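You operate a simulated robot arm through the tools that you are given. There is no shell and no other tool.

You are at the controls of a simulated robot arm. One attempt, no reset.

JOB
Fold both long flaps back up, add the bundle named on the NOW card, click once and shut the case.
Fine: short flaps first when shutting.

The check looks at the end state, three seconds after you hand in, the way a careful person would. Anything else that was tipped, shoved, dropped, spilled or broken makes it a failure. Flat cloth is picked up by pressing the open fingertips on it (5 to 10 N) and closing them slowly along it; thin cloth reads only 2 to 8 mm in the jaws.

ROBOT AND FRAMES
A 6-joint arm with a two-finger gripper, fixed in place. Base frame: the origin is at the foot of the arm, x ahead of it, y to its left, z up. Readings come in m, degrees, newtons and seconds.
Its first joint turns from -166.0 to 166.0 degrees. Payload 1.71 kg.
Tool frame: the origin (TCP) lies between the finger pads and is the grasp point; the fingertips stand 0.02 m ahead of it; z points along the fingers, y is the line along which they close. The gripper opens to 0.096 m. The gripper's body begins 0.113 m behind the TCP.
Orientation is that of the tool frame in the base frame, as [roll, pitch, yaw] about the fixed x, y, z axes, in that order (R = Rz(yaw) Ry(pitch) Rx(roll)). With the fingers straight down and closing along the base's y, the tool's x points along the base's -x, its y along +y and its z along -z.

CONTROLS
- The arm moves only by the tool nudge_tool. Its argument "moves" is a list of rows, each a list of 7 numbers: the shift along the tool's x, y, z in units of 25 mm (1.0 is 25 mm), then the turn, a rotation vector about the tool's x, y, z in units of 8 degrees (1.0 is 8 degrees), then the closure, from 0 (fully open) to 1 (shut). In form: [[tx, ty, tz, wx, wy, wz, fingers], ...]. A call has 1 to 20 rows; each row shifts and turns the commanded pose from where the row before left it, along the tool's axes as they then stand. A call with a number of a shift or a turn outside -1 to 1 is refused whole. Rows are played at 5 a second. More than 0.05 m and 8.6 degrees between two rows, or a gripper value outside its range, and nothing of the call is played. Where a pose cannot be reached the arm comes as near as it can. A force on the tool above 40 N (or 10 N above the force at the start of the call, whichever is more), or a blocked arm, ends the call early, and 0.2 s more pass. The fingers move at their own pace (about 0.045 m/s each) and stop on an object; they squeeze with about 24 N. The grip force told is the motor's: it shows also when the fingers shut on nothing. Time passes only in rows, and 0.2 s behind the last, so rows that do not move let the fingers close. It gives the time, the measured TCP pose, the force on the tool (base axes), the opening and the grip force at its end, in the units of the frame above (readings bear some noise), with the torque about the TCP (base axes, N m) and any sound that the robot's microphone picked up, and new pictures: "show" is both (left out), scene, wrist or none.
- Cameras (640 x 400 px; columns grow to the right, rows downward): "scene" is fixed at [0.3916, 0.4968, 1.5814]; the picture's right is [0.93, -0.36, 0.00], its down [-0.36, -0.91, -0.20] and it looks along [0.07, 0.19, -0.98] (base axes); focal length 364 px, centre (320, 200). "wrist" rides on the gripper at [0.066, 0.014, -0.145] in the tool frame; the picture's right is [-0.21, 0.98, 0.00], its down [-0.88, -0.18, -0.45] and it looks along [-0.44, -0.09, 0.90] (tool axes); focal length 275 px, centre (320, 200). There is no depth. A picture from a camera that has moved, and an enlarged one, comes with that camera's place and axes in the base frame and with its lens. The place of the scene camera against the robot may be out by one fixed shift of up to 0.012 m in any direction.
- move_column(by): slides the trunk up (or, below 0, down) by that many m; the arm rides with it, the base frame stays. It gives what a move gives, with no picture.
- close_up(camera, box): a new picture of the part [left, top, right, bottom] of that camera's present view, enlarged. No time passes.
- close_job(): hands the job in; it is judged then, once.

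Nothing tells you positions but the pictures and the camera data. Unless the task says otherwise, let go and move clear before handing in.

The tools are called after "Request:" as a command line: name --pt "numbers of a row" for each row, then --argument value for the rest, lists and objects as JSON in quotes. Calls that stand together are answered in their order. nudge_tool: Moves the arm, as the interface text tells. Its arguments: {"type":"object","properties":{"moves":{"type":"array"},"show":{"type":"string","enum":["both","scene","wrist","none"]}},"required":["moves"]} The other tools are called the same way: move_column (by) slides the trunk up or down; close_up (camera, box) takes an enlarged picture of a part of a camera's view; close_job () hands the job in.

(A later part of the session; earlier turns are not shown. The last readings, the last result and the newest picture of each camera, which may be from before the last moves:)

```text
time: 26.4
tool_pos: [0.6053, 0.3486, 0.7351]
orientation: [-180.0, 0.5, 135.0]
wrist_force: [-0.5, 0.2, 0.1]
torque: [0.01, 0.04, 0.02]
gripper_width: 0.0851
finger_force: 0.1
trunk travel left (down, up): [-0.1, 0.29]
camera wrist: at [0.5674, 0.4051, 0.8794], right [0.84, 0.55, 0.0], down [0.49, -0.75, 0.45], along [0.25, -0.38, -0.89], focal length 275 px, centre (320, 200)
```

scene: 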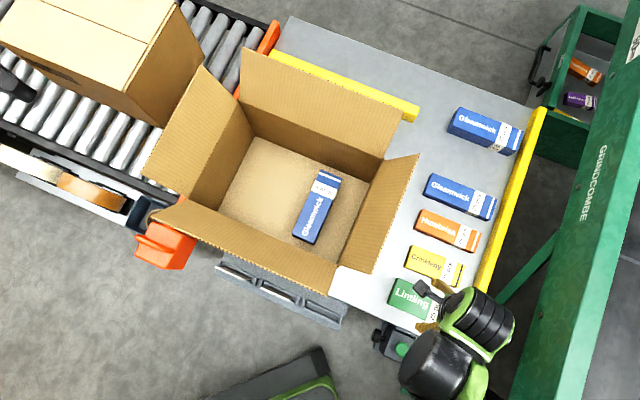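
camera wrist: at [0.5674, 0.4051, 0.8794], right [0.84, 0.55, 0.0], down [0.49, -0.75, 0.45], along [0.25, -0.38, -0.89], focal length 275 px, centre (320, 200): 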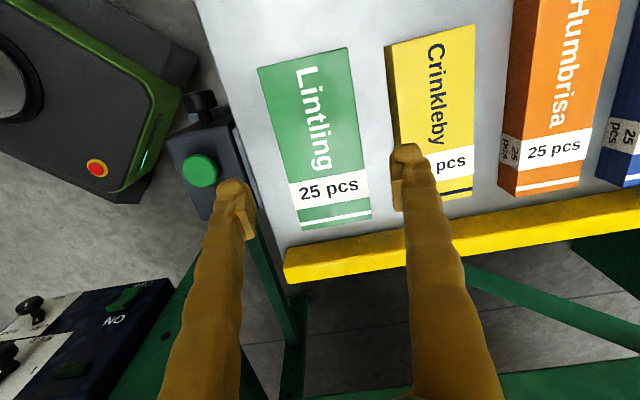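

Alignment confirmed (centre u 0.180, v 0.675). Lowering the last stretch.

Request:
nudge_tool --pt "0.04 0 1 0 0 0 0.115" --pt "0 0 1 0 0 0 0.115" --pt "0 0 0.6 0 0 0 0.115" --pt "0 0 0.3 0 0 0 0.115" --pt "0 0 0.2 0 0 0 0.115" --show "wrist"

```text
time: 27.6
tool_pos: [0.607, 0.348, 0.6587]
orientation: [180.0, 0.5, 135.0]
wrist_force: [0.2, 0.2, -0.6]
torque: [0.0, -0.01, 0.03]
gripper_width: 0.0851
finger_force: 0.0
trunk travel left (down, up): [-0.1, 0.29]
camera wrist: at [0.5685, 0.4053, 0.8022], right [0.84, 0.55, 0.0], down [0.49, -0.75, 0.45], along [0.25, -0.38, -0.89], focal length 275 px, centre (320, 200)
```

wrist: 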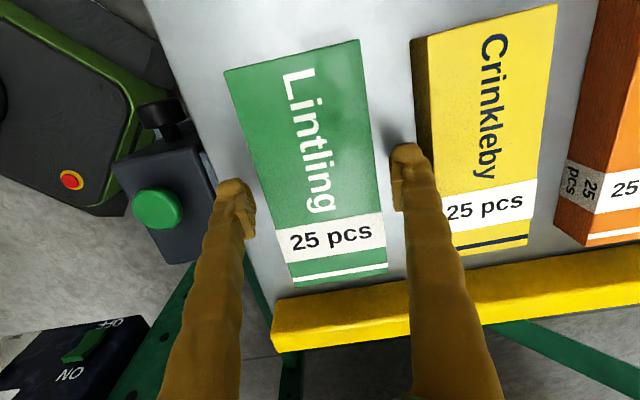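

Fingers straddle the bundle. Lowering 6 mm more and closing gradually.

Request:
nudge_tool --pt "0 0 0.25 0 0 0 0.115" --pt "0 0 0 0 0 0 0.2" --pt "0 0 0 0 0 0 0.26" --pt "0 0 0 0 0 0 0.3" --pt "0 0 0 0 0 0 0.35" --pt "0 0 0 0 0 0 0.45" --pt "0 0 0 0 0 0 0.5" --pt "0 0 0 0 0 0 0.5" --show "wrist"

```text
time: 29.4
tool_pos: [0.6072, 0.3478, 0.6525]
orientation: [-180.0, 0.5, 135.0]
wrist_force: [0.3, 0.6, -0.3]
torque: [0.04, 0.0, 0.0]
gripper_width: 0.0694
finger_force: 24.0
trunk travel left (down, up): [-0.1, 0.29]
camera wrist: at [0.5687, 0.4048, 0.7962], right [0.84, 0.55, 0.0], down [0.49, -0.75, 0.45], along [0.25, -0.38, -0.89], focal length 275 px, centre (320, 200)
```

wrist: 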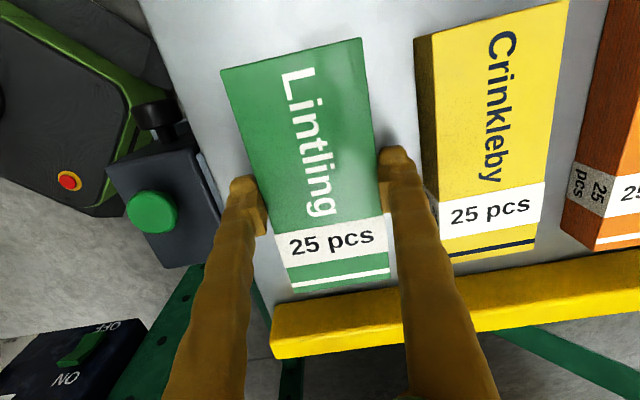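

Bundle is gripped (69 mm, 24 N). Lifting straight up.

Request:
nudge_tool --pt "0 0 -0.4 0 0 0 0.5" --pt "0 0 -0.8 0 0 0 0.5" --pt "0 0 -1 0 0 0 0.5" --pt "0 0 -1 0 0 0 0.5" --pt "0 0 -1 0 0 0 0.5" --pt "0 0 -1 0 0 0 0.5" --pt "0 0 -1 0 0 0 0.5" --pt "0 0 -1 0 0 0 0.5" --pt "0 0 -1 0 0 0 0.5" --pt "0 0 -1 0 0 0 0.5" --pt "0 0 -1 0 0 0 0.5" --pt "0 0 -1 0 0 0 0.5" --pt "0 0 -1 0 0 0 0.5" --pt "0 0 -1 0 0 0 0.5" --pt "0 0 -1 0 0 0 0.5" --pt "0 0 -1 0 0 0 0.5" --pt "0 0 -1 0 0 0 0.5" --pt "0 0 -1 0 0 0 0.5" --show "both"

```text
time: 33.1
tool_pos: [0.6049, 0.3498, 1.0838]
orientation: [-180.0, 0.5, 135.0]
wrist_force: [-0.9, 0.1, -1.8]
torque: [-0.03, -0.03, 0.04]
gripper_width: 0.0693
finger_force: 24.6
trunk travel left (down, up): [-0.1, 0.29]
camera wrist: at [0.5674, 0.4072, 1.2276], right [0.84, 0.55, 0.0], down [0.49, -0.75, 0.45], along [0.25, -0.38, -0.89], focal length 275 px, centre (320, 200)
```

scene: 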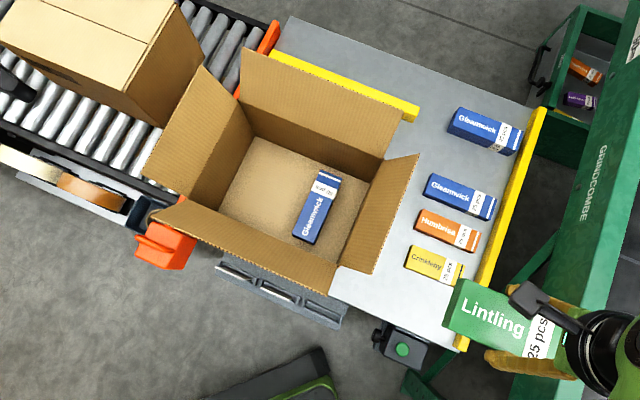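
wrist: 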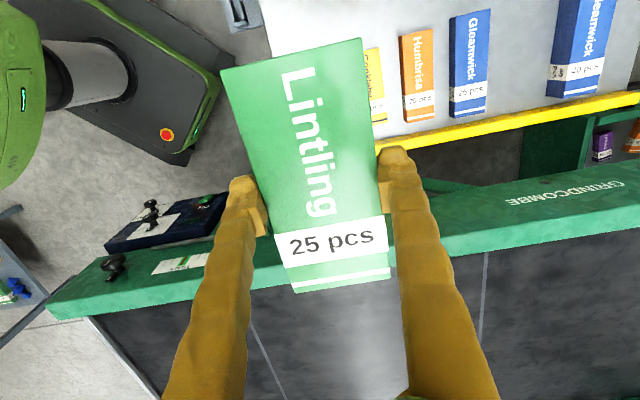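

The bundle hangs securely. Carrying it above the carton's free left area, then turning it 90°.

Request:
nudge_tool --pt "0.979 0.2316 0 0 0 0 0.5" --pt "0.979 0.2316 0 0 0 0 0.5" --pt "0.979 0.2316 0 0 0 0 0.5" --pt "0.979 0.2316 0 0 0 0 0.5" --pt "0.979 0.2316 0 0 0 0 0.5" --pt "0.979 0.2316 0 0 0 0 0.5" --pt "0.979 0.2316 0 0 0 0 0.5" --pt "0.979 0.2316 0 0 0 0 0.5" --pt "0.979 0.2316 0 0 0 0 0.5" --pt "0.979 0.2316 0 0 0 0 0.5" --pt "0.979 0.2316 0 0 0 0 0.5" --pt "0.979 0.2316 0 0 0 0 0.5" --pt "0.979 0.2316 0 0 0 0 0.5" --pt "0.979 0.2316 0 0 0 0 0.5" --pt "0.979 0.2316 0 0 0 0 0.5" --pt "0.979 0.2316 0 0 0 0 0.5" --pt "0.979 0.2316 0 0 0 0 0.5" --pt "0.979 0.2316 0 0 0 0 0.5" --pt "0.979 0.2316 0 0 0 0 0.5" --show "none"

Request:
nudge_tool --pt "0 0 0 0 0 -0.9375 0.5" --pt "0 0 0 0 0 -0.9375 0.5" --pt "0 0 0 0 0 -0.9375 0.5" --pt "0 0 0 0 0 -0.9375 0.5" --pt "0 0 0 0 0 -0.9375 0.5" --pt "0 0 0 0 0 -0.9375 0.5" --pt "0 0 0 0 0 -0.9375 0.5" --pt "0 0 0 0 0 -0.9375 0.5" --pt "0 0 0 0 0 -0.9375 0.5" --pt "0 0 0 0 0 -0.9375 0.5" --pt "0 0 0 0 0 -0.9375 0.5" --pt "0 0 0 0 0 -0.9375 0.5" --show "both"

```text
time: 37.1
tool_pos: [0.351, 0.7583, 1.0791]
orientation: [-180.0, 0.5, 135.0]
wrist_force: [-0.3, 0.3, -1.2]
torque: [0.04, -0.03, -0.01]
gripper_width: 0.069
finger_force: 24.3
trunk travel left (down, up): [-0.1, 0.29]
```

```text
time: 39.8
tool_pos: [0.3519, 0.7575, 1.0785]
orientation: [-179.5, -0.1, -135.0]
wrist_force: [-0.2, -0.5, -1.8]
torque: [-0.04, 0.0, -0.01]
gripper_width: 0.0694
finger_force: 23.9
trunk travel left (down, up): [-0.1, 0.29]
camera wrist: at [0.2949, 0.7211, 1.2232], right [-0.55, 0.84, -0.01], down [0.75, 0.49, 0.45], along [0.38, 0.24, -0.89], focal length 275 px, centre (320, 200)
```

scene: 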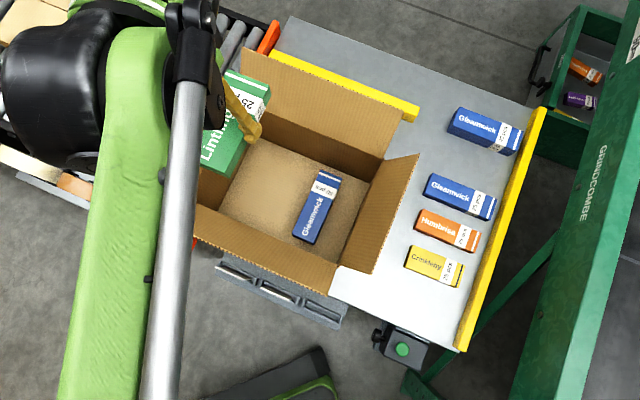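
wrist: 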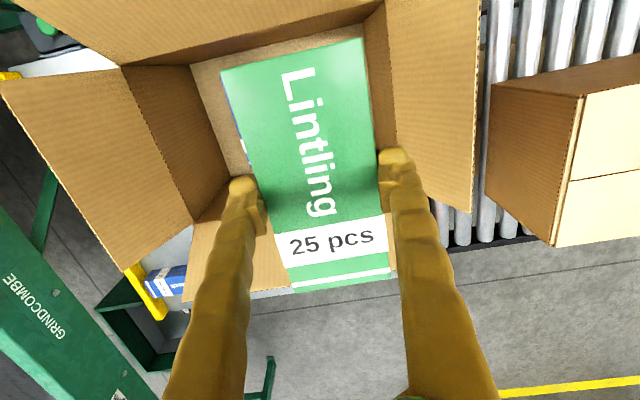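

The bundle is over the free left half of the carton, lined up parallel with the other one. To keep the forearm steep and off the near flap, I raise the trunk 0.15 m and then lower the tool.

Request:
move_column --by 0.15

Request:
nudge_tool --pt "-0.6 0 0 0 0 0 0.5" --pt "0 0 1 0 0 0 0.5" --pt "0 0 1 0 0 0 0.5" --pt "0 0 1 0 0 0 0.5" --pt "0 0 1 0 0 0 0.5" --pt "0 0 1 0 0 0 0.5" --pt "0 0 1 0 0 0 0.5" --pt "0 0 1 0 0 0 0.5" --pt "0 0 1 0 0 0 0.5" --pt "0 0 1 0 0 0 0.5" --pt "0 0 1 0 0 0 0.5" --pt "0 0 1 0 0 0 0.5" --show "both"

```text
time: 41.5
tool_pos: [0.3517, 0.7569, 1.2286]
orientation: [-179.6, 0.0, -135.0]
wrist_force: [0.7, 0.4, -1.1]
torque: [0.01, -0.02, -0.04]
gripper_width: 0.069
finger_force: 24.0
trunk travel left (down, up): [-0.25, 0.14]
```

```text
time: 44.1
tool_pos: [0.3646, 0.7672, 0.955]
orientation: [-179.4, -0.1, -135.0]
wrist_force: [-0.2, -0.9, -0.7]
torque: [-0.01, -0.01, 0.01]
gripper_width: 0.0687
finger_force: 23.9
trunk travel left (down, up): [-0.25, 0.14]
camera wrist: at [0.3079, 0.7298, 1.0992], right [-0.55, 0.84, -0.01], down [0.75, 0.49, 0.45], along [0.38, 0.24, -0.89], focal length 275 px, centre (320, 200)
```

scene: 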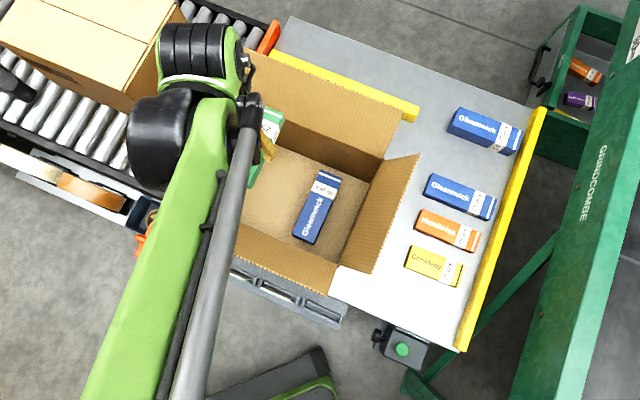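
wrist: 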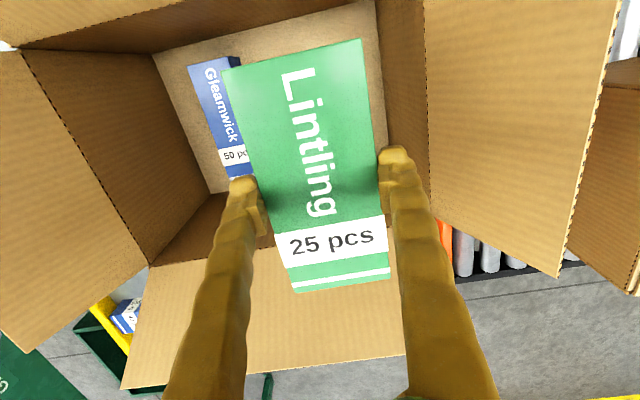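

All clear around the bundle. Continuing down into the carton in stages.

Request:
nudge_tool --pt "0 0 1 0 0 0 0.5" --pt "0 0 1 0 0 0 0.5" --pt "0 0 1 0 0 0 0.5" --pt "0 0 1 0 0 0 0.5" --pt "0 0 1 0 0 0 0.5" --pt "0 0 1 0 0 0 0.5" --pt "0 0 1 0 0 0 0.5" --pt "0 0 1 0 0 0 0.5" --show "both"

```text
time: 45.9
tool_pos: [0.3672, 0.7639, 0.7539]
orientation: [-179.5, 0.0, -134.9]
wrist_force: [-0.5, 0.6, -1.7]
torque: [0.03, 0.0, 0.01]
gripper_width: 0.0691
finger_force: 24.1
trunk travel left (down, up): [-0.25, 0.14]
camera wrist: at [0.3092, 0.7275, 0.8984], right [-0.55, 0.84, -0.01], down [0.75, 0.49, 0.45], along [0.38, 0.24, -0.89], focal length 275 px, centre (320, 200)
```

scene: 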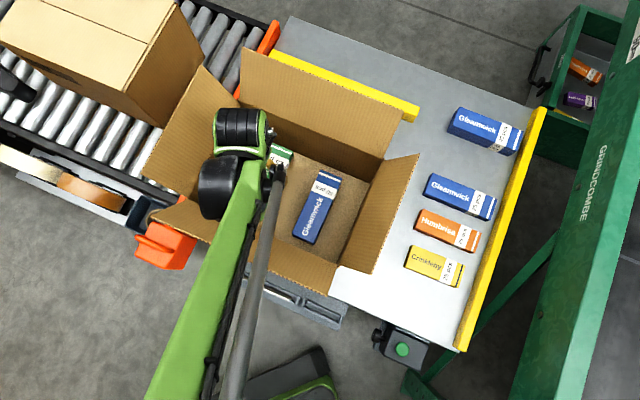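
wrist: 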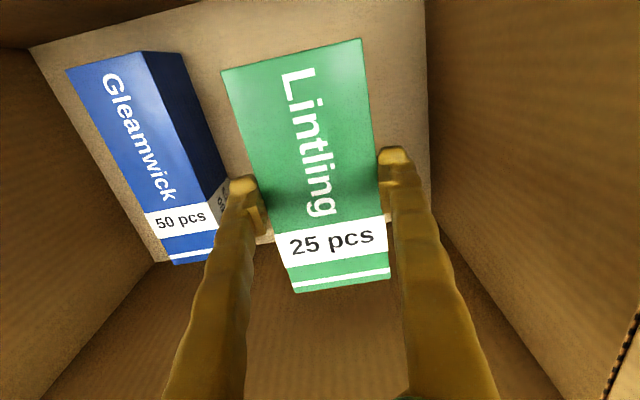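

The bundle is inside the carton with clearance all around. Lowering to just above the floor, then in small steps until contact.

Request:
nudge_tool --pt "0 0 1 0 0 0 0.5" --pt "0 0 1 0 0 0 0.5" --pt "0 0 1 0 0 0 0.5" --pt "0 0 0.5 0 0 0 0.5" --pt "0 0 0.1 0 0 0 0.5" --show "wrist"

Request:
nudge_tool --pt "0 0 0.1 0 0 0 0.5" --pt "0 0 0.1 0 0 0 0.5" --show "none"

```text
time: 47.1
tool_pos: [0.3665, 0.7641, 0.6642]
orientation: [-179.6, -0.1, -135.0]
wrist_force: [-1.1, -0.1, -1.3]
torque: [0.0, -0.01, 0.03]
gripper_width: 0.069
finger_force: 23.6
trunk travel left (down, up): [-0.25, 0.14]
camera wrist: at [0.31, 0.7275, 0.8076], right [-0.55, 0.84, -0.01], down [0.75, 0.49, 0.45], along [0.38, 0.24, -0.89], focal length 275 px, centre (320, 200)
```

wrist: 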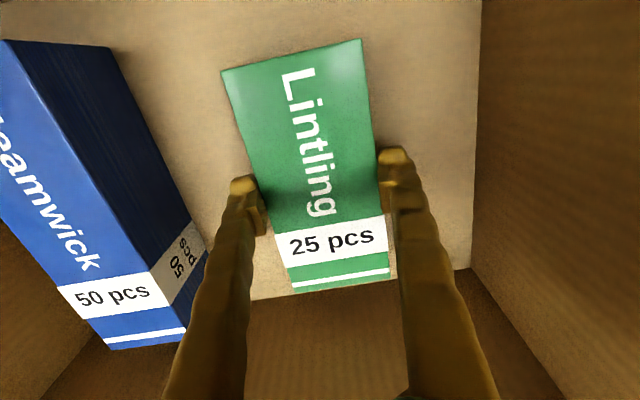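

```text
time: 47.7
tool_pos: [0.367, 0.7651, 0.6588]
orientation: [-179.6, 0.0, -135.0]
wrist_force: [1.1, -0.1, -1.8]
torque: [-0.01, 0.01, 0.01]
gripper_width: 0.0691
finger_force: 24.7
trunk travel left (down, up): [-0.25, 0.14]
```

No contact yet (only the bundle's weight). Small steps further.

Request:
nudge_tool --pt "0 0 0.06 0 0 0 0.5" --pt "0 0 0 0 0 0 0.5" --show "none"

Request:
nudge_tool --pt "0 0 0.06 0 0 0 0.5" --pt "0 0 0 0 0 0 0.5" --show "none"

```text
time: 48.3
tool_pos: [0.3675, 0.764, 0.6587]
orientation: [-179.5, 0.0, -135.0]
wrist_force: [-2.4, 1.2, 8.9]
torque: [0.53, 0.09, 0.11]
gripper_width: 0.0692
finger_force: 24.4
trunk travel left (down, up): [-0.25, 0.14]
```

```text
time: 48.9
tool_pos: [0.3672, 0.7634, 0.6575]
orientation: [-179.4, 0.1, -135.0]
wrist_force: [-0.1, 1.9, 26.0]
torque: [0.0, -0.01, 0.13]
gripper_width: 0.0693
finger_force: 23.9
trunk travel left (down, up): [-0.25, 0.14]
```

The bundle rests on the floor (26 N contact). I relieve the pressure by 1.5 mm and open.

Request:
nudge_tool --pt "0 0 -0.05 0 0 0 0.5" --pt "0 0 0 0 0 0 0.3" --pt "0 0 0 0 0 0 0.2" --pt "0 0 0 0 0 0 0.12" --pt "0 0 0 0 0 0 0.08" --pt "0 0 0 0 0 0 0.08" --pt "0 0 -0.3 0 0 0 0.08" --pt "0 0 -0.5 0 0 0 0.08" --pt "0 0 -1 0 0 0 0.08" --show "wrist"

```text
time: 50.9
tool_pos: [0.3655, 0.7665, 0.7027]
orientation: [-179.6, 0.0, -135.1]
wrist_force: [0.4, 0.4, 0.7]
torque: [-0.02, -0.02, 0.01]
gripper_width: 0.0882
finger_force: 0.0
trunk travel left (down, up): [-0.25, 0.14]
camera wrist: at [0.3081, 0.7305, 0.8473], right [-0.55, 0.84, -0.01], down [0.75, 0.49, 0.45], along [0.38, 0.24, -0.89], focal length 275 px, centre (320, 200)
```

wrist: 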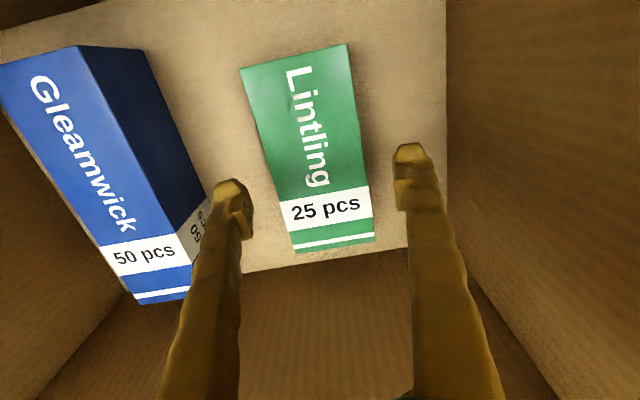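

The Lintling bundle is standing free and flat on the carton floor. I rise clear and check the result.

Request:
nudge_tool --pt "0 0 -1 0 0 0 0.08" --pt "0 0 -1 0 0 0 0.08" --pt "0 0 -1 0 0 0 0.08" --pt "0 0 -1 0 0 0 0.08" --pt "0 0 -1 0 0 0 0.08" --pt "0 0 -1 0 0 0 0.08" --pt "0 0 -1 0 0 0 0.08" --pt "0 0 -1 0 0 0 0.08" --pt "0 0 -1 0 0 0 0.08" --pt "0 0 -1 0 0 0 0.08" --pt "0 0 -1 0 0 0 0.08" --pt "0 0 -1 0 0 0 0.08" --pt "0 0 -1 0 0 0 0.08" --pt "0 0 -1 0 0 0 0.08" --pt "0 0 -1 0 0 0 0.08" --pt "0 0 -1 0 0 0 0.08" --show "none"

Request:
nudge_tool --pt "0 0 0 0 0 0.9375 0.5" --pt "0 0 0 0 0 0.9375 1" --pt "0 0 0 0 0 0.9375 1" --pt "0 0 0 0 0 0.9375 1" --pt "0 0 0 0 0 0.9375 1" --pt "0 0 0 0 0 0.9375 1" --pt "0 0 0 0 0 0.9375 1" --pt "0 0 0 0 0 0.9375 1" --pt "0 0 0 0 0 0.9375 1" --pt "0 0 0 0 0 0.9375 1" --pt "0 0 0 0 0 0.9375 1" --pt "0 0 0 0 0 0.9375 1" --show "none"

Request:
nudge_tool --pt "-0.977 -0.42 0 0 0 0 1" --pt "-0.977 -0.42 0 0 0 0 1" --pt "-0.977 -0.42 0 0 0 0 1" --pt "-0.977 -0.42 0 0 0 0 1" --pt "-0.977 -0.42 0 0 0 0 1" --pt "-0.977 -0.42 0 0 0 0 1" --pt "-0.977 -0.42 0 0 0 0 1" --pt "-0.977 -0.42 0 0 0 0 1" --pt "-0.977 -0.42 0 0 0 0 1" --pt "-0.977 -0.42 0 0 0 0 1" --pt "-0.977 -0.42 0 0 0 0 1" --pt "-0.977 -0.42 0 0 0 0 1" --pt "-0.977 -0.42 0 0 0 0 1" --pt "-0.977 -0.42 0 0 0 0 1" --pt "-0.977 -0.42 0 0 0 0 1" --pt "-0.977 -0.42 0 0 0 0 1" --pt "-0.977 -0.42 0 0 0 0 1" --pt "-0.977 -0.42 0 0 0 0 1" --pt "-0.977 -0.42 0 0 0 0 1" --show "both"

```text
time: 54.3
tool_pos: [0.3637, 0.7656, 1.1016]
orientation: [-179.4, 0.1, -134.8]
wrist_force: [0.2, 0.2, 0.2]
torque: [-0.02, -0.02, 0.01]
gripper_width: 0.0884
finger_force: 0.1
trunk travel left (down, up): [-0.25, 0.14]
```

```text
time: 56.9
tool_pos: [0.3628, 0.7671, 1.1037]
orientation: [-180.0, 0.5, 134.9]
wrist_force: [0.0, 0.7, -0.9]
torque: [0.0, -0.04, 0.01]
gripper_width: 0.0001
finger_force: 24.3
trunk travel left (down, up): [-0.25, 0.14]
```

```text
time: 60.9
tool_pos: [0.5519, 0.298, 1.1074]
orientation: [-180.0, 0.7, 135.0]
wrist_force: [0.0, 0.8, 0.3]
torque: [-0.05, 0.02, -0.01]
gripper_width: 0.0
finger_force: 23.8
trunk travel left (down, up): [-0.25, 0.14]
camera wrist: at [0.5131, 0.3547, 1.2499], right [0.84, 0.55, 0.0], down [0.49, -0.75, 0.45], along [0.25, -0.38, -0.89], focal length 275 px, centre (320, 200)
```

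scene: 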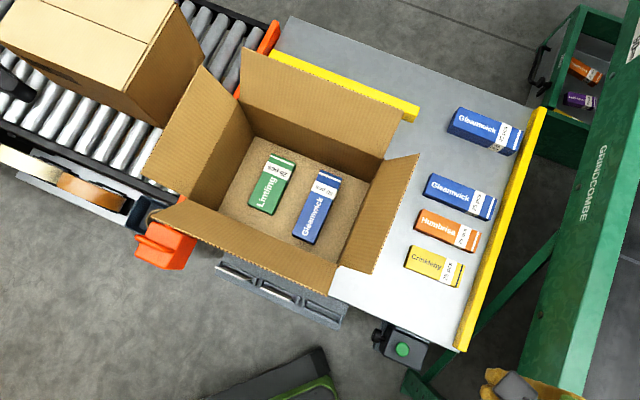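
wrist: 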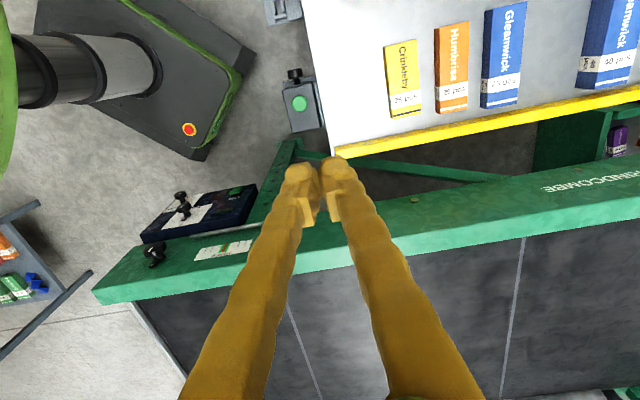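

Both bundles lie neatly in the carton. Next the counter: lowering the trunk fully gives closer reach; then I move above the green button at (0.5215, 0.266, 0.632).

Request:
move_column --by -0.25

Request:
nudge_tool --pt "0 -0.6 0.5 0 0 0 1" --pt "0 -0.6 0.5 0 0 0 1" --pt "0 -0.56 0.5 0 0 0 1" --pt "0 0 1 0 0 0 1" --pt "0 0 1 0 0 0 1" --show "both"

```text
time: 63.5
tool_pos: [0.5511, 0.2983, 0.8556]
orientation: [180.0, 0.5, 135.1]
wrist_force: [-0.7, -0.1, -0.2]
torque: [0.03, -0.01, -0.01]
gripper_width: 0.0001
finger_force: 24.3
trunk travel left (down, up): [0.0, 0.39]
```

```text
time: 64.7
tool_pos: [0.5207, 0.2672, 0.7684]
orientation: [179.9, 0.4, 135.0]
wrist_force: [1.8, 0.1, 0.5]
torque: [0.01, -0.02, 0.03]
gripper_width: 0.0
finger_force: 24.1
trunk travel left (down, up): [0.0, 0.39]
camera wrist: at [0.483, 0.3225, 0.9129], right [0.84, 0.55, 0.0], down [0.49, -0.75, 0.45], along [0.25, -0.38, -0.89], focal length 275 px, centre (320, 200)
```

scene: 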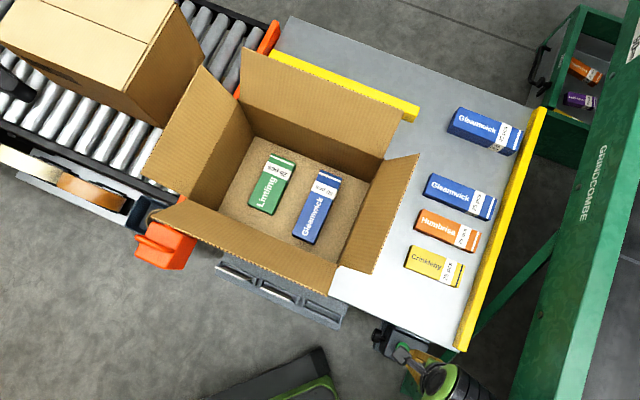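
wrist: 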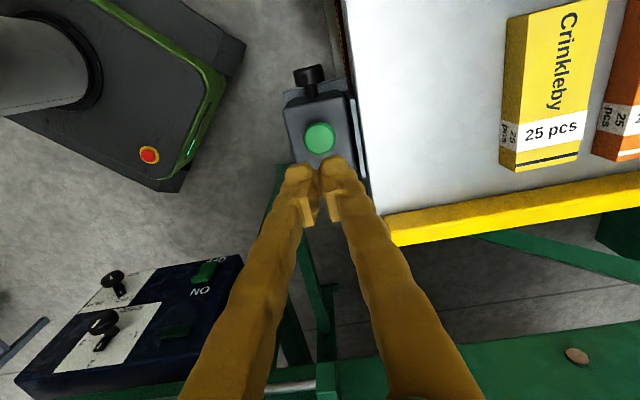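

The fingertips are right above the button (within 2 mm). Lowering to just above it.

Request:
nudge_tool --pt "0 0 1 0 0 0 1" --pt "0 0 1 0 0 0 1" --pt "0 0 1 0 0 0 1" --pt "0 0 1 0 0 0 1" --pt "0 0 0.2 0 0 0 1" --show "wrist"

```text
time: 65.9
tool_pos: [0.5229, 0.2669, 0.6638]
orientation: [180.0, 0.5, 135.0]
wrist_force: [0.7, 0.4, 0.3]
torque: [0.0, 0.01, -0.03]
gripper_width: 0.0003
finger_force: 24.0
trunk travel left (down, up): [0.0, 0.39]
camera wrist: at [0.4841, 0.3236, 0.8078], right [0.84, 0.55, 0.0], down [0.49, -0.75, 0.45], along [0.25, -0.38, -0.89], focal length 275 px, centre (320, 200)
```

wrist: 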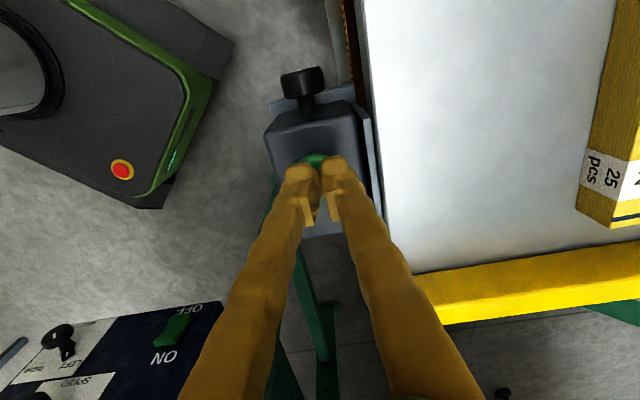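

About 10 mm above the button. Stepping down gently, listening for the click.

Request:
nudge_tool --pt "0 0 0.1 0 0 0 1" --pt "0 0 0.1 0 0 0 1" --show "none"

Request:
nudge_tool --pt "0 0 0.1 0 0 0 1" --pt "0 0 0 0 0 0 1" --show "none"

Request:
nudge_tool --pt "0 0 0.08 0 0 0 1" --pt "0 0 0 0 0 0 1" --show "none"

```text
time: 66.5
tool_pos: [0.5212, 0.2663, 0.66]
orientation: [179.9, 0.6, 135.0]
wrist_force: [-0.2, -0.4, -0.1]
torque: [-0.03, -0.03, 0.02]
gripper_width: 0.0001
finger_force: 24.0
trunk travel left (down, up): [0.0, 0.39]
```

```text
time: 67.1
tool_pos: [0.52, 0.266, 0.6562]
orientation: [180.0, 0.4, 135.0]
wrist_force: [-0.6, -0.4, -0.2]
torque: [0.05, 0.0, -0.02]
gripper_width: 0.0
finger_force: 23.9
trunk travel left (down, up): [0.0, 0.39]
```

```text
time: 67.7
tool_pos: [0.5215, 0.2673, 0.6533]
orientation: [-179.9, 0.6, 134.9]
wrist_force: [0.2, -0.9, 0.4]
torque: [-0.04, 0.0, 0.0]
gripper_width: 0.0002
finger_force: 24.5
trunk travel left (down, up): [0.0, 0.39]
```

No contact yet at tip z 0.633. Continuing.

Request:
nudge_tool --pt "0 0 0.08 0 0 0 1" --pt "0 0 0 0 0 0 1" --show "none"

Request:
nudge_tool --pt "0 0 0.08 0 0 0 1" --pt "0 0 0 0 0 0 1" --show "none"

```text
time: 68.3
tool_pos: [0.5222, 0.267, 0.6518]
orientation: [-180.0, 0.5, 135.0]
wrist_force: [-0.1, 0.2, 0.5]
torque: [0.0, 0.01, 0.01]
gripper_width: 0.0002
finger_force: 29.5
trunk travel left (down, up): [0.0, 0.39]
```

```text
time: 68.9
tool_pos: [0.5202, 0.2658, 0.6487]
orientation: [-180.0, 0.5, 135.0]
wrist_force: [-0.7, -0.2, 1.3]
torque: [0.0, -0.03, -0.03]
gripper_width: 0.006
finger_force: 29.3
trunk travel left (down, up): [0.0, 0.39]
```

The finger opening crept to 6 mm, so something is between the tips. Looking before pressing on.

Request:
close_up --camera "wrist" --box '[240, 100, 400, 240]'

Request:
close_up --camera "scene" --box '[350, 290, 470, 400]'

```text
2.86 times, centred on (320, 170) of wrist
camera zoom: at [0.4835, 0.3222, 0.7936], right [0.84, 0.55, 0.0], down [0.49, -0.75, 0.45], along [0.25, -0.38, -0.89], focal length 786 px, centre (320, 286)
```

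zoom: 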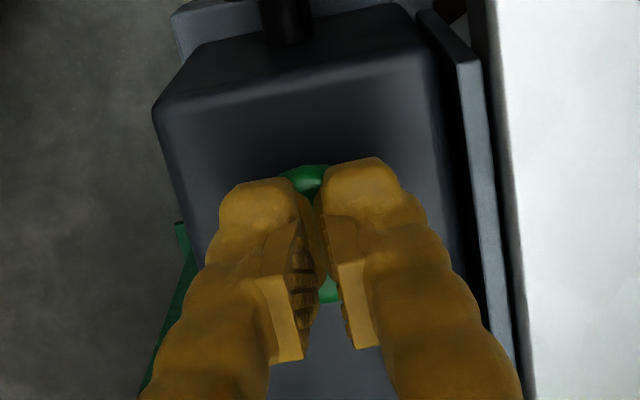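

```text
3.64 times, centred on (410, 345) of scene
camera zoom: at [0.3916, 0.4968, 1.5814], right [0.93, -0.36, 0.0], down [-0.36, -0.91, -0.2], along [0.07, 0.19, -0.98], focal length 1324 px, centre (-7, -327)
```

zoom: 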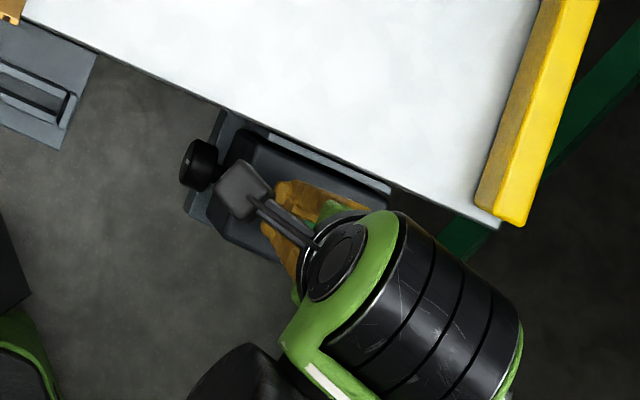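

The dome is wedging between the two fingertips. I lift off (no click yet), shift 6.5 mm so a single fingertip sits over the dome's centre, and press again.

Request:
nudge_tool --pt "0 0 -0.4 0 0 0 1" --pt "0 0 -0.2 0 0 0 1" --pt "0 -0.26 0 0 0 0 1" --pt "0 0 0 0 0 0 1" --show "none"

Request:
nudge_tool --pt "0 0 0.2 0 0 0 1" --pt "0 0 0.2 0 0 0 1" --pt "0 0 0 0 0 0 1" --show "none"

Request:
nudge_tool --pt "0 0 0.08 0 0 0 1" --pt "0 0 0 0 0 0 1" --show "none"

```text
time: 69.9
tool_pos: [0.5173, 0.262, 0.6658]
orientation: [-180.0, 0.5, 135.0]
wrist_force: [-0.6, -0.8, 0.1]
torque: [0.01, -0.01, 0.0]
gripper_width: 0.0
finger_force: 29.0
trunk travel left (down, up): [0.0, 0.39]
```

```text
time: 70.7
tool_pos: [0.518, 0.2618, 0.6555]
orientation: [180.0, 0.4, 134.9]
wrist_force: [0.0, 0.0, 0.1]
torque: [0.01, 0.0, 0.0]
gripper_width: 0.0
finger_force: 29.0
trunk travel left (down, up): [0.0, 0.39]
```

```text
time: 71.3
tool_pos: [0.5168, 0.2608, 0.6527]
orientation: [180.0, 0.5, 134.9]
wrist_force: [-0.1, 0.0, 0.4]
torque: [0.01, 0.0, 0.03]
gripper_width: 0.0
finger_force: 29.6
trunk travel left (down, up): [0.0, 0.39]
```

Single fingertip is above the dome; pressing in small steps.

Request:
nudge_tool --pt "0 0 0.06 0 0 0 1" --pt "0 0 0 0 0 0 1" --show "none"

Request:
nudge_tool --pt "0 0 0.06 0 0 0 1" --pt "0 0 0 0 0 0 1" --show "none"

```text
time: 71.9
tool_pos: [0.5166, 0.2607, 0.6521]
orientation: [179.9, 0.4, 134.9]
wrist_force: [-0.1, 0.3, 1.0]
torque: [0.02, -0.01, -0.03]
gripper_width: 0.0001
finger_force: 29.5
trunk travel left (down, up): [0.0, 0.39]
```

```text
time: 72.5
tool_pos: [0.5165, 0.2611, 0.6504]
orientation: [180.0, 0.5, 135.0]
wrist_force: [1.0, 0.5, 1.0]
torque: [0.03, 0.01, 0.01]
gripper_width: 0.0059
finger_force: 29.2
trunk travel left (down, up): [0.0, 0.39]
```

Contact is light (~1 N) as the button starts to travel. Continuing downward in ~1.5 mm steps.

Request:
nudge_tool --pt "0 0 0.06 0 0 0 1" --pt "0 0 0 0 0 0 1" --show "none"

Request:
nudge_tool --pt "0 0 0.06 0 0 0 1" --pt "0 0 0 0 0 0 1" --show "wrist"

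Request:
close_up --camera "wrist" --box '[240, 100, 400, 240]'

```text
time: 73.1
tool_pos: [0.5174, 0.2611, 0.648]
orientation: [-179.9, 0.6, 135.0]
wrist_force: [-0.3, -0.5, 2.1]
torque: [0.01, -0.05, 0.01]
gripper_width: 0.0062
finger_force: 29.8
trunk travel left (down, up): [0.0, 0.39]
```

```text
time: 73.7
tool_pos: [0.5156, 0.2623, 0.6479]
orientation: [179.9, 0.6, 135.0]
wrist_force: [-1.3, -0.8, 2.6]
torque: [-0.01, 0.01, -0.04]
gripper_width: 0.0059
finger_force: 29.9
trunk travel left (down, up): [0.0, 0.39]
camera wrist: at [0.4788, 0.3179, 0.7911], right [0.84, 0.55, 0.0], down [0.49, -0.75, 0.45], along [0.25, -0.38, -0.89], focal length 275 px, centre (320, 200)
```

wrist: 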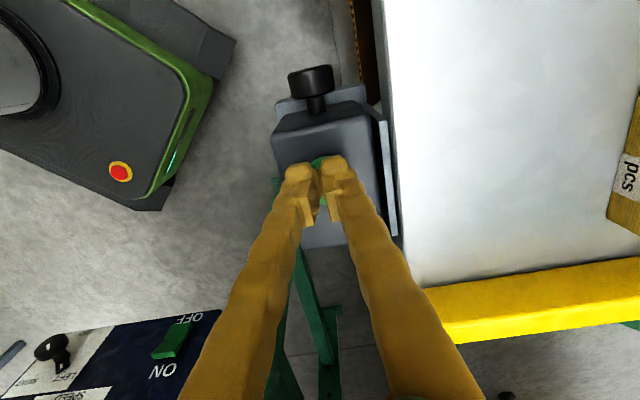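

```text
2.86 times, centred on (320, 170) of wrist
camera zoom: at [0.4788, 0.3179, 0.7911], right [0.84, 0.55, 0.0], down [0.49, -0.75, 0.45], along [0.25, -0.38, -0.89], focal length 786 px, centre (320, 286)
```

zoom: 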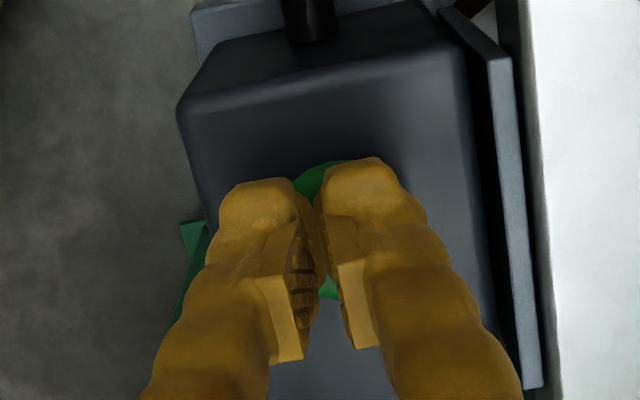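

Spring force rises slowly (2.6 N). Continuing until the click.

Request:
nudge_tool --pt "0 0 0.06 0 0 0 1" --pt "0 0 0 0 0 0 1" --show "none"

Request:
nudge_tool --pt "0 0 0.06 0 0 0 1" --pt "0 0 0 0 0 0 1" --show "none"

```text
time: 74.3
tool_pos: [0.5172, 0.2627, 0.646]
orientation: [-180.0, 0.4, 135.0]
wrist_force: [0.1, 0.1, 2.1]
torque: [-0.01, -0.02, 0.03]
gripper_width: 0.006
finger_force: 28.9
trunk travel left (down, up): [0.0, 0.39]
heard: click
```

```text
time: 74.9
tool_pos: [0.517, 0.2611, 0.6437]
orientation: [-180.0, 0.4, 135.0]
wrist_force: [0.7, -0.8, 3.7]
torque: [-0.03, 0.0, 0.03]
gripper_width: 0.0059
finger_force: 29.1
trunk travel left (down, up): [0.0, 0.39]
```

One click heard. Lifting straight off the button.

Request:
nudge_tool --pt "0 0 -1 0 0 0 1" --pt "0 0 -1 0 0 0 1" --pt "0 0 -1 0 0 0 1" --pt "0 0 -1 0 0 0 1" --pt "0 0 -1 0 0 0 1" --pt "0 0 -1 0 0 0 1" --show "both"

Request:
close_up --camera "wrist" --box '[220, 60, 420, 200]'

```text
time: 76.3
tool_pos: [0.5154, 0.2618, 0.794]
orientation: [179.9, 0.5, 135.0]
wrist_force: [1.8, 0.4, 0.0]
torque: [-0.02, 0.02, -0.01]
gripper_width: 0.0
finger_force: 29.2
trunk travel left (down, up): [0.0, 0.39]
camera wrist: at [0.4779, 0.3185, 0.9371], right [0.84, 0.55, 0.0], down [0.49, -0.75, 0.45], along [0.25, -0.38, -0.89], focal length 275 px, centre (320, 200)
```

scene: 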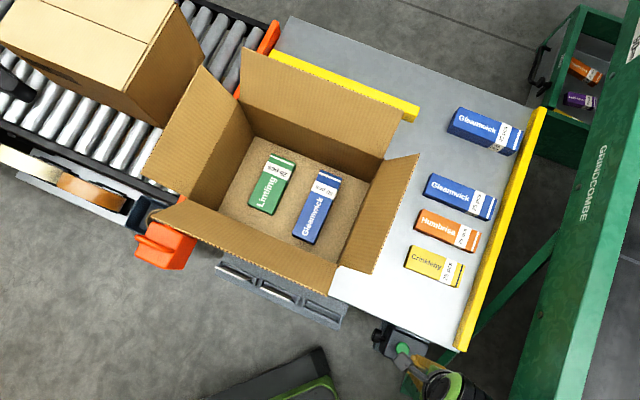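
wrist: 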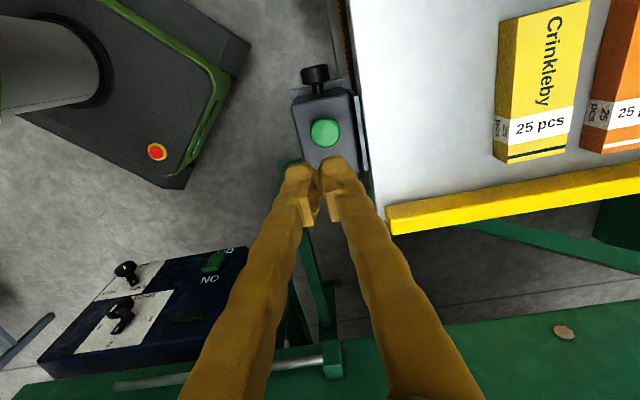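

```text
2.86 times, centred on (320, 130) of wrist
camera zoom: at [0.4779, 0.3185, 0.9371], right [0.84, 0.55, 0.0], down [0.49, -0.75, 0.45], along [0.25, -0.38, -0.89], focal length 786 px, centre (320, 400)
```

zoom: 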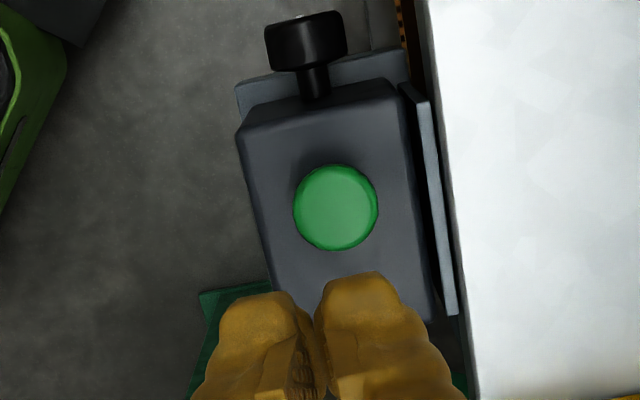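

Counter done with a single click. Now I raise the trunk and go to the outside of the right short flap (free edge near u 0.01, z 0.95) to push it in first.

Request:
move_column --by 0.25

Request:
nudge_tool --pt "0.44 0.953 0 0 0 0 0.5" --pt "0.44 0.953 0 0 0 0 0" --pt "0.44 0.953 0 0 0 0 0" --pt "0.44 0.953 0 0 0 0 0" --pt "0.44 0.953 0 0 0 0 0" --pt "0.44 0.953 0 0 0 0 0" --pt "0.44 0.953 0 0 0 0 0" --pt "0.44 0.953 0 0 0 0 0" --pt "0.44 0.953 0 0 0 0 0" --pt "0.44 0.953 0 0 0 0 0" --show "both"

```text
time: 78.9
tool_pos: [0.5169, 0.2619, 1.0435]
orientation: [180.0, 0.5, 135.0]
wrist_force: [0.2, -0.1, 0.1]
torque: [0.0, -0.01, 0.01]
gripper_width: 0.0
finger_force: 29.6
trunk travel left (down, up): [-0.25, 0.14]
```

```text
time: 81.1
tool_pos: [0.6079, 0.5055, 1.0424]
orientation: [180.0, 0.6, 135.1]
wrist_force: [0.3, -0.5, 0.2]
torque: [0.03, 0.01, -0.02]
gripper_width: 0.0958
finger_force: 0.2
trunk travel left (down, up): [-0.25, 0.14]
camera wrist: at [0.5693, 0.5623, 1.1859], right [0.84, 0.55, 0.0], down [0.49, -0.75, 0.45], along [0.25, -0.38, -0.89], focal length 275 px, centre (320, 200)
```

scene: 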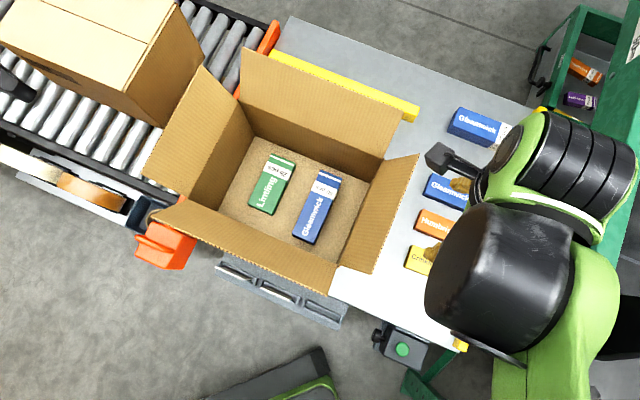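
wrist: 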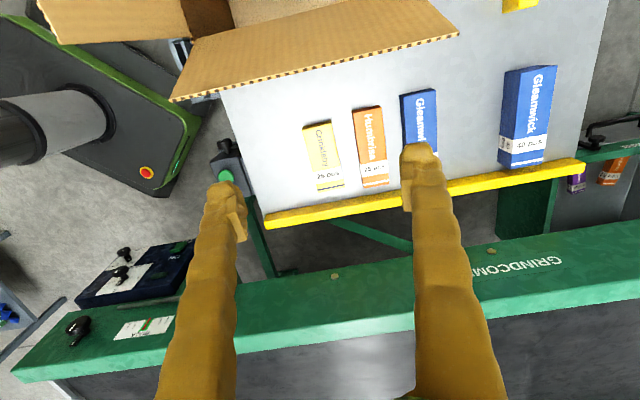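

The right flap's free edge is at u≈0.007. Lowering outside it and pushing it inward past upright.

Request:
nudge_tool --pt "0 0 1 0 0 0 0" --pt "0 0 1 0 0 0 0" --pt "0 0 1 0 0 0 0" --pt "0 0 1 0 0 0 0" --pt "0 0 0.9 0 0 0 0" --pt "1 0 0 0 0 0 0" --pt "1 0 0 0 0 0 0" --pt "1 0 0 0 0 0 0" --pt "1 0 0 0 0 0 0" --pt "1 0 0 0 0 0 0" --show "both"

```text
time: 83.3
tool_pos: [0.5177, 0.5959, 0.918]
orientation: [-180.0, 0.4, 135.0]
wrist_force: [0.1, -0.5, 1.0]
torque: [0.03, 0.02, 0.0]
gripper_width: 0.0959
finger_force: 0.0
trunk travel left (down, up): [-0.25, 0.14]
camera wrist: at [0.4801, 0.6531, 1.0619], right [0.84, 0.55, 0.0], down [0.49, -0.75, 0.45], along [0.25, -0.38, -0.89], focal length 275 px, centre (320, 200)
```

scene: 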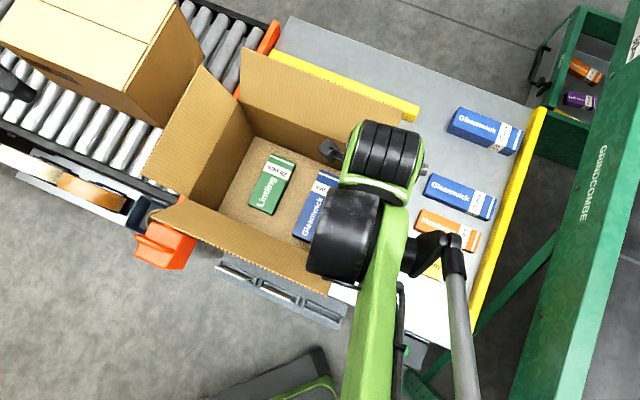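
wrist: 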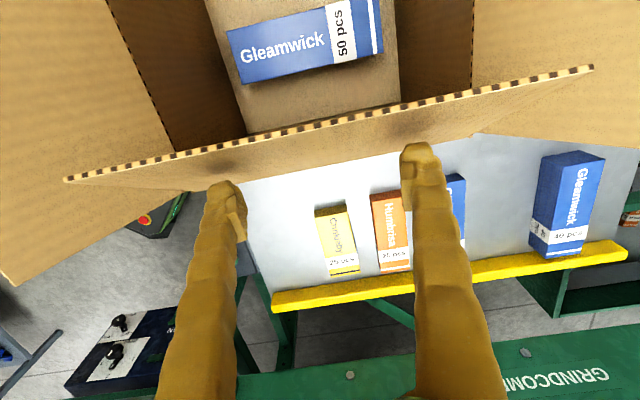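

The flap is past upright with little force. Continuing inward and then down.

Request:
nudge_tool --pt "1 0 0 0 0 0 0" --pt "1 0 0 0 0 0 0" --pt "0.4 0 0.2 0 0 0 0" --pt "0.2 0 0.5 0 0 0 0" --pt "0.2 0 0.5 0 0 0 0" --show "both"

```text
time: 84.5
tool_pos: [0.4686, 0.6447, 0.8875]
orientation: [-180.0, 0.5, 135.0]
wrist_force: [0.3, 0.2, 0.4]
torque: [-0.01, 0.01, -0.01]
gripper_width: 0.096
finger_force: 0.1
trunk travel left (down, up): [-0.25, 0.14]
camera wrist: at [0.4311, 0.7012, 1.031], right [0.84, 0.55, 0.0], down [0.49, -0.75, 0.45], along [0.25, -0.38, -0.89], focal length 275 px, centre (320, 200)
```

scene: 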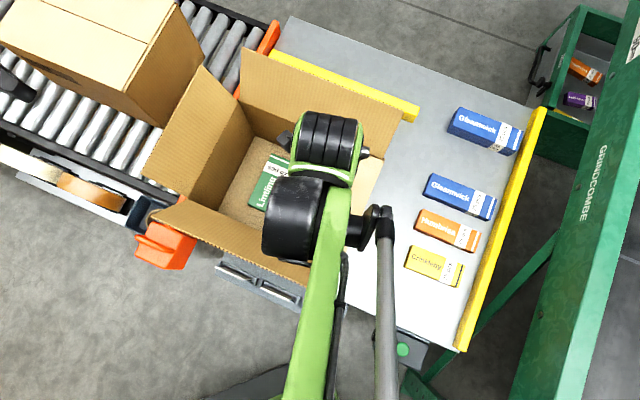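
wrist: 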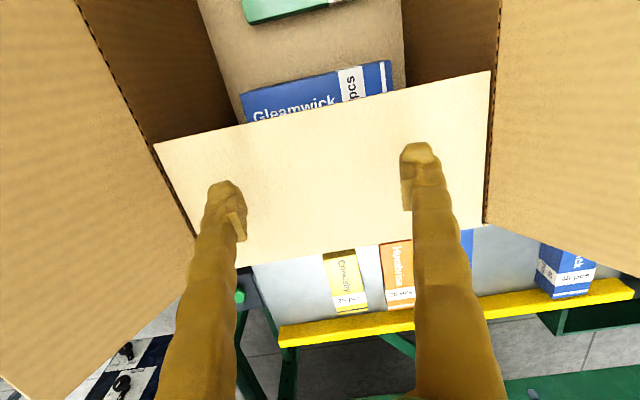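

The right flap is ~70° closed. Lowering the tips the rest of the way.

Request:
nudge_tool --pt "0.1 0 0.4 0 0 0 0" --pt "0 0 0.3 0 0 0 0" --pt "0 0 0.2 0 0 0 0" --pt "0 0 0 0 0 0 0" --show "wrist"

```text
time: 85.5
tool_pos: [0.4684, 0.6462, 0.8654]
orientation: [-180.0, 0.6, 134.9]
wrist_force: [0.2, -0.3, 0.1]
torque: [-0.03, 0.02, -0.01]
gripper_width: 0.0961
finger_force: 0.1
trunk travel left (down, up): [-0.25, 0.14]
camera wrist: at [0.4303, 0.7025, 1.0091], right [0.84, 0.55, 0.0], down [0.49, -0.75, 0.45], along [0.25, -0.38, -0.89], focal length 275 px, centre (320, 200)
```

wrist: 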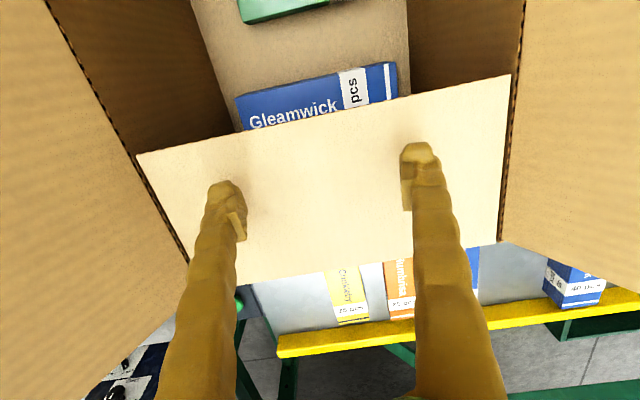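

The right short flap is flat at about rim height (free edge z≈0.84). Lifting off to see that it stays.

Request:
nudge_tool --pt "0 0 -1 0 0 0 0" --pt "0 0 -1 0 0 0 0" --pt "0 0 -1 0 0 0 0" --pt "0 0 -1 0 0 0 0" --pt "0 0 -1 0 0 0 0" --pt "0 0 -1 0 0 0 0" --pt "0 0 -1 0 0 0 0" --show "both"

```text
time: 87.1
tool_pos: [0.4671, 0.6456, 1.0406]
orientation: [180.0, 0.5, 134.9]
wrist_force: [0.0, 0.2, 0.1]
torque: [-0.03, 0.02, -0.02]
gripper_width: 0.096
finger_force: 0.0
trunk travel left (down, up): [-0.25, 0.14]
camera wrist: at [0.4296, 0.7035, 1.1849], right [0.84, 0.55, 0.0], down [0.49, -0.75, 0.45], along [0.25, -0.38, -0.89], focal length 275 px, centre (320, 200)
```

scene: 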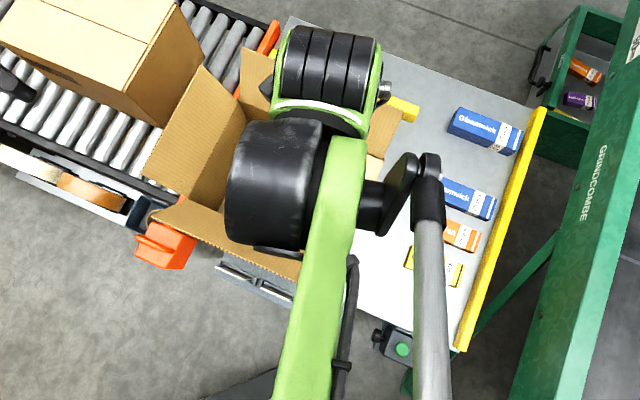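
wrist: 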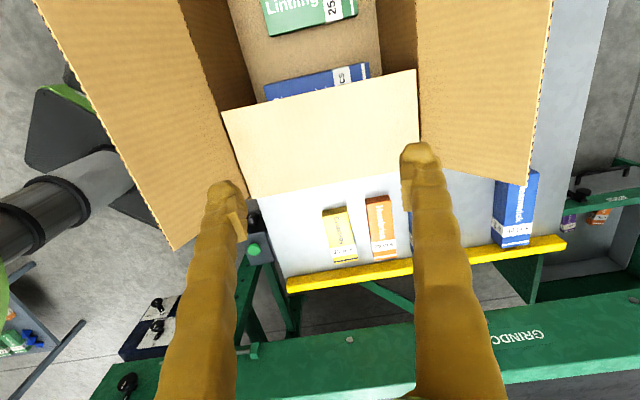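

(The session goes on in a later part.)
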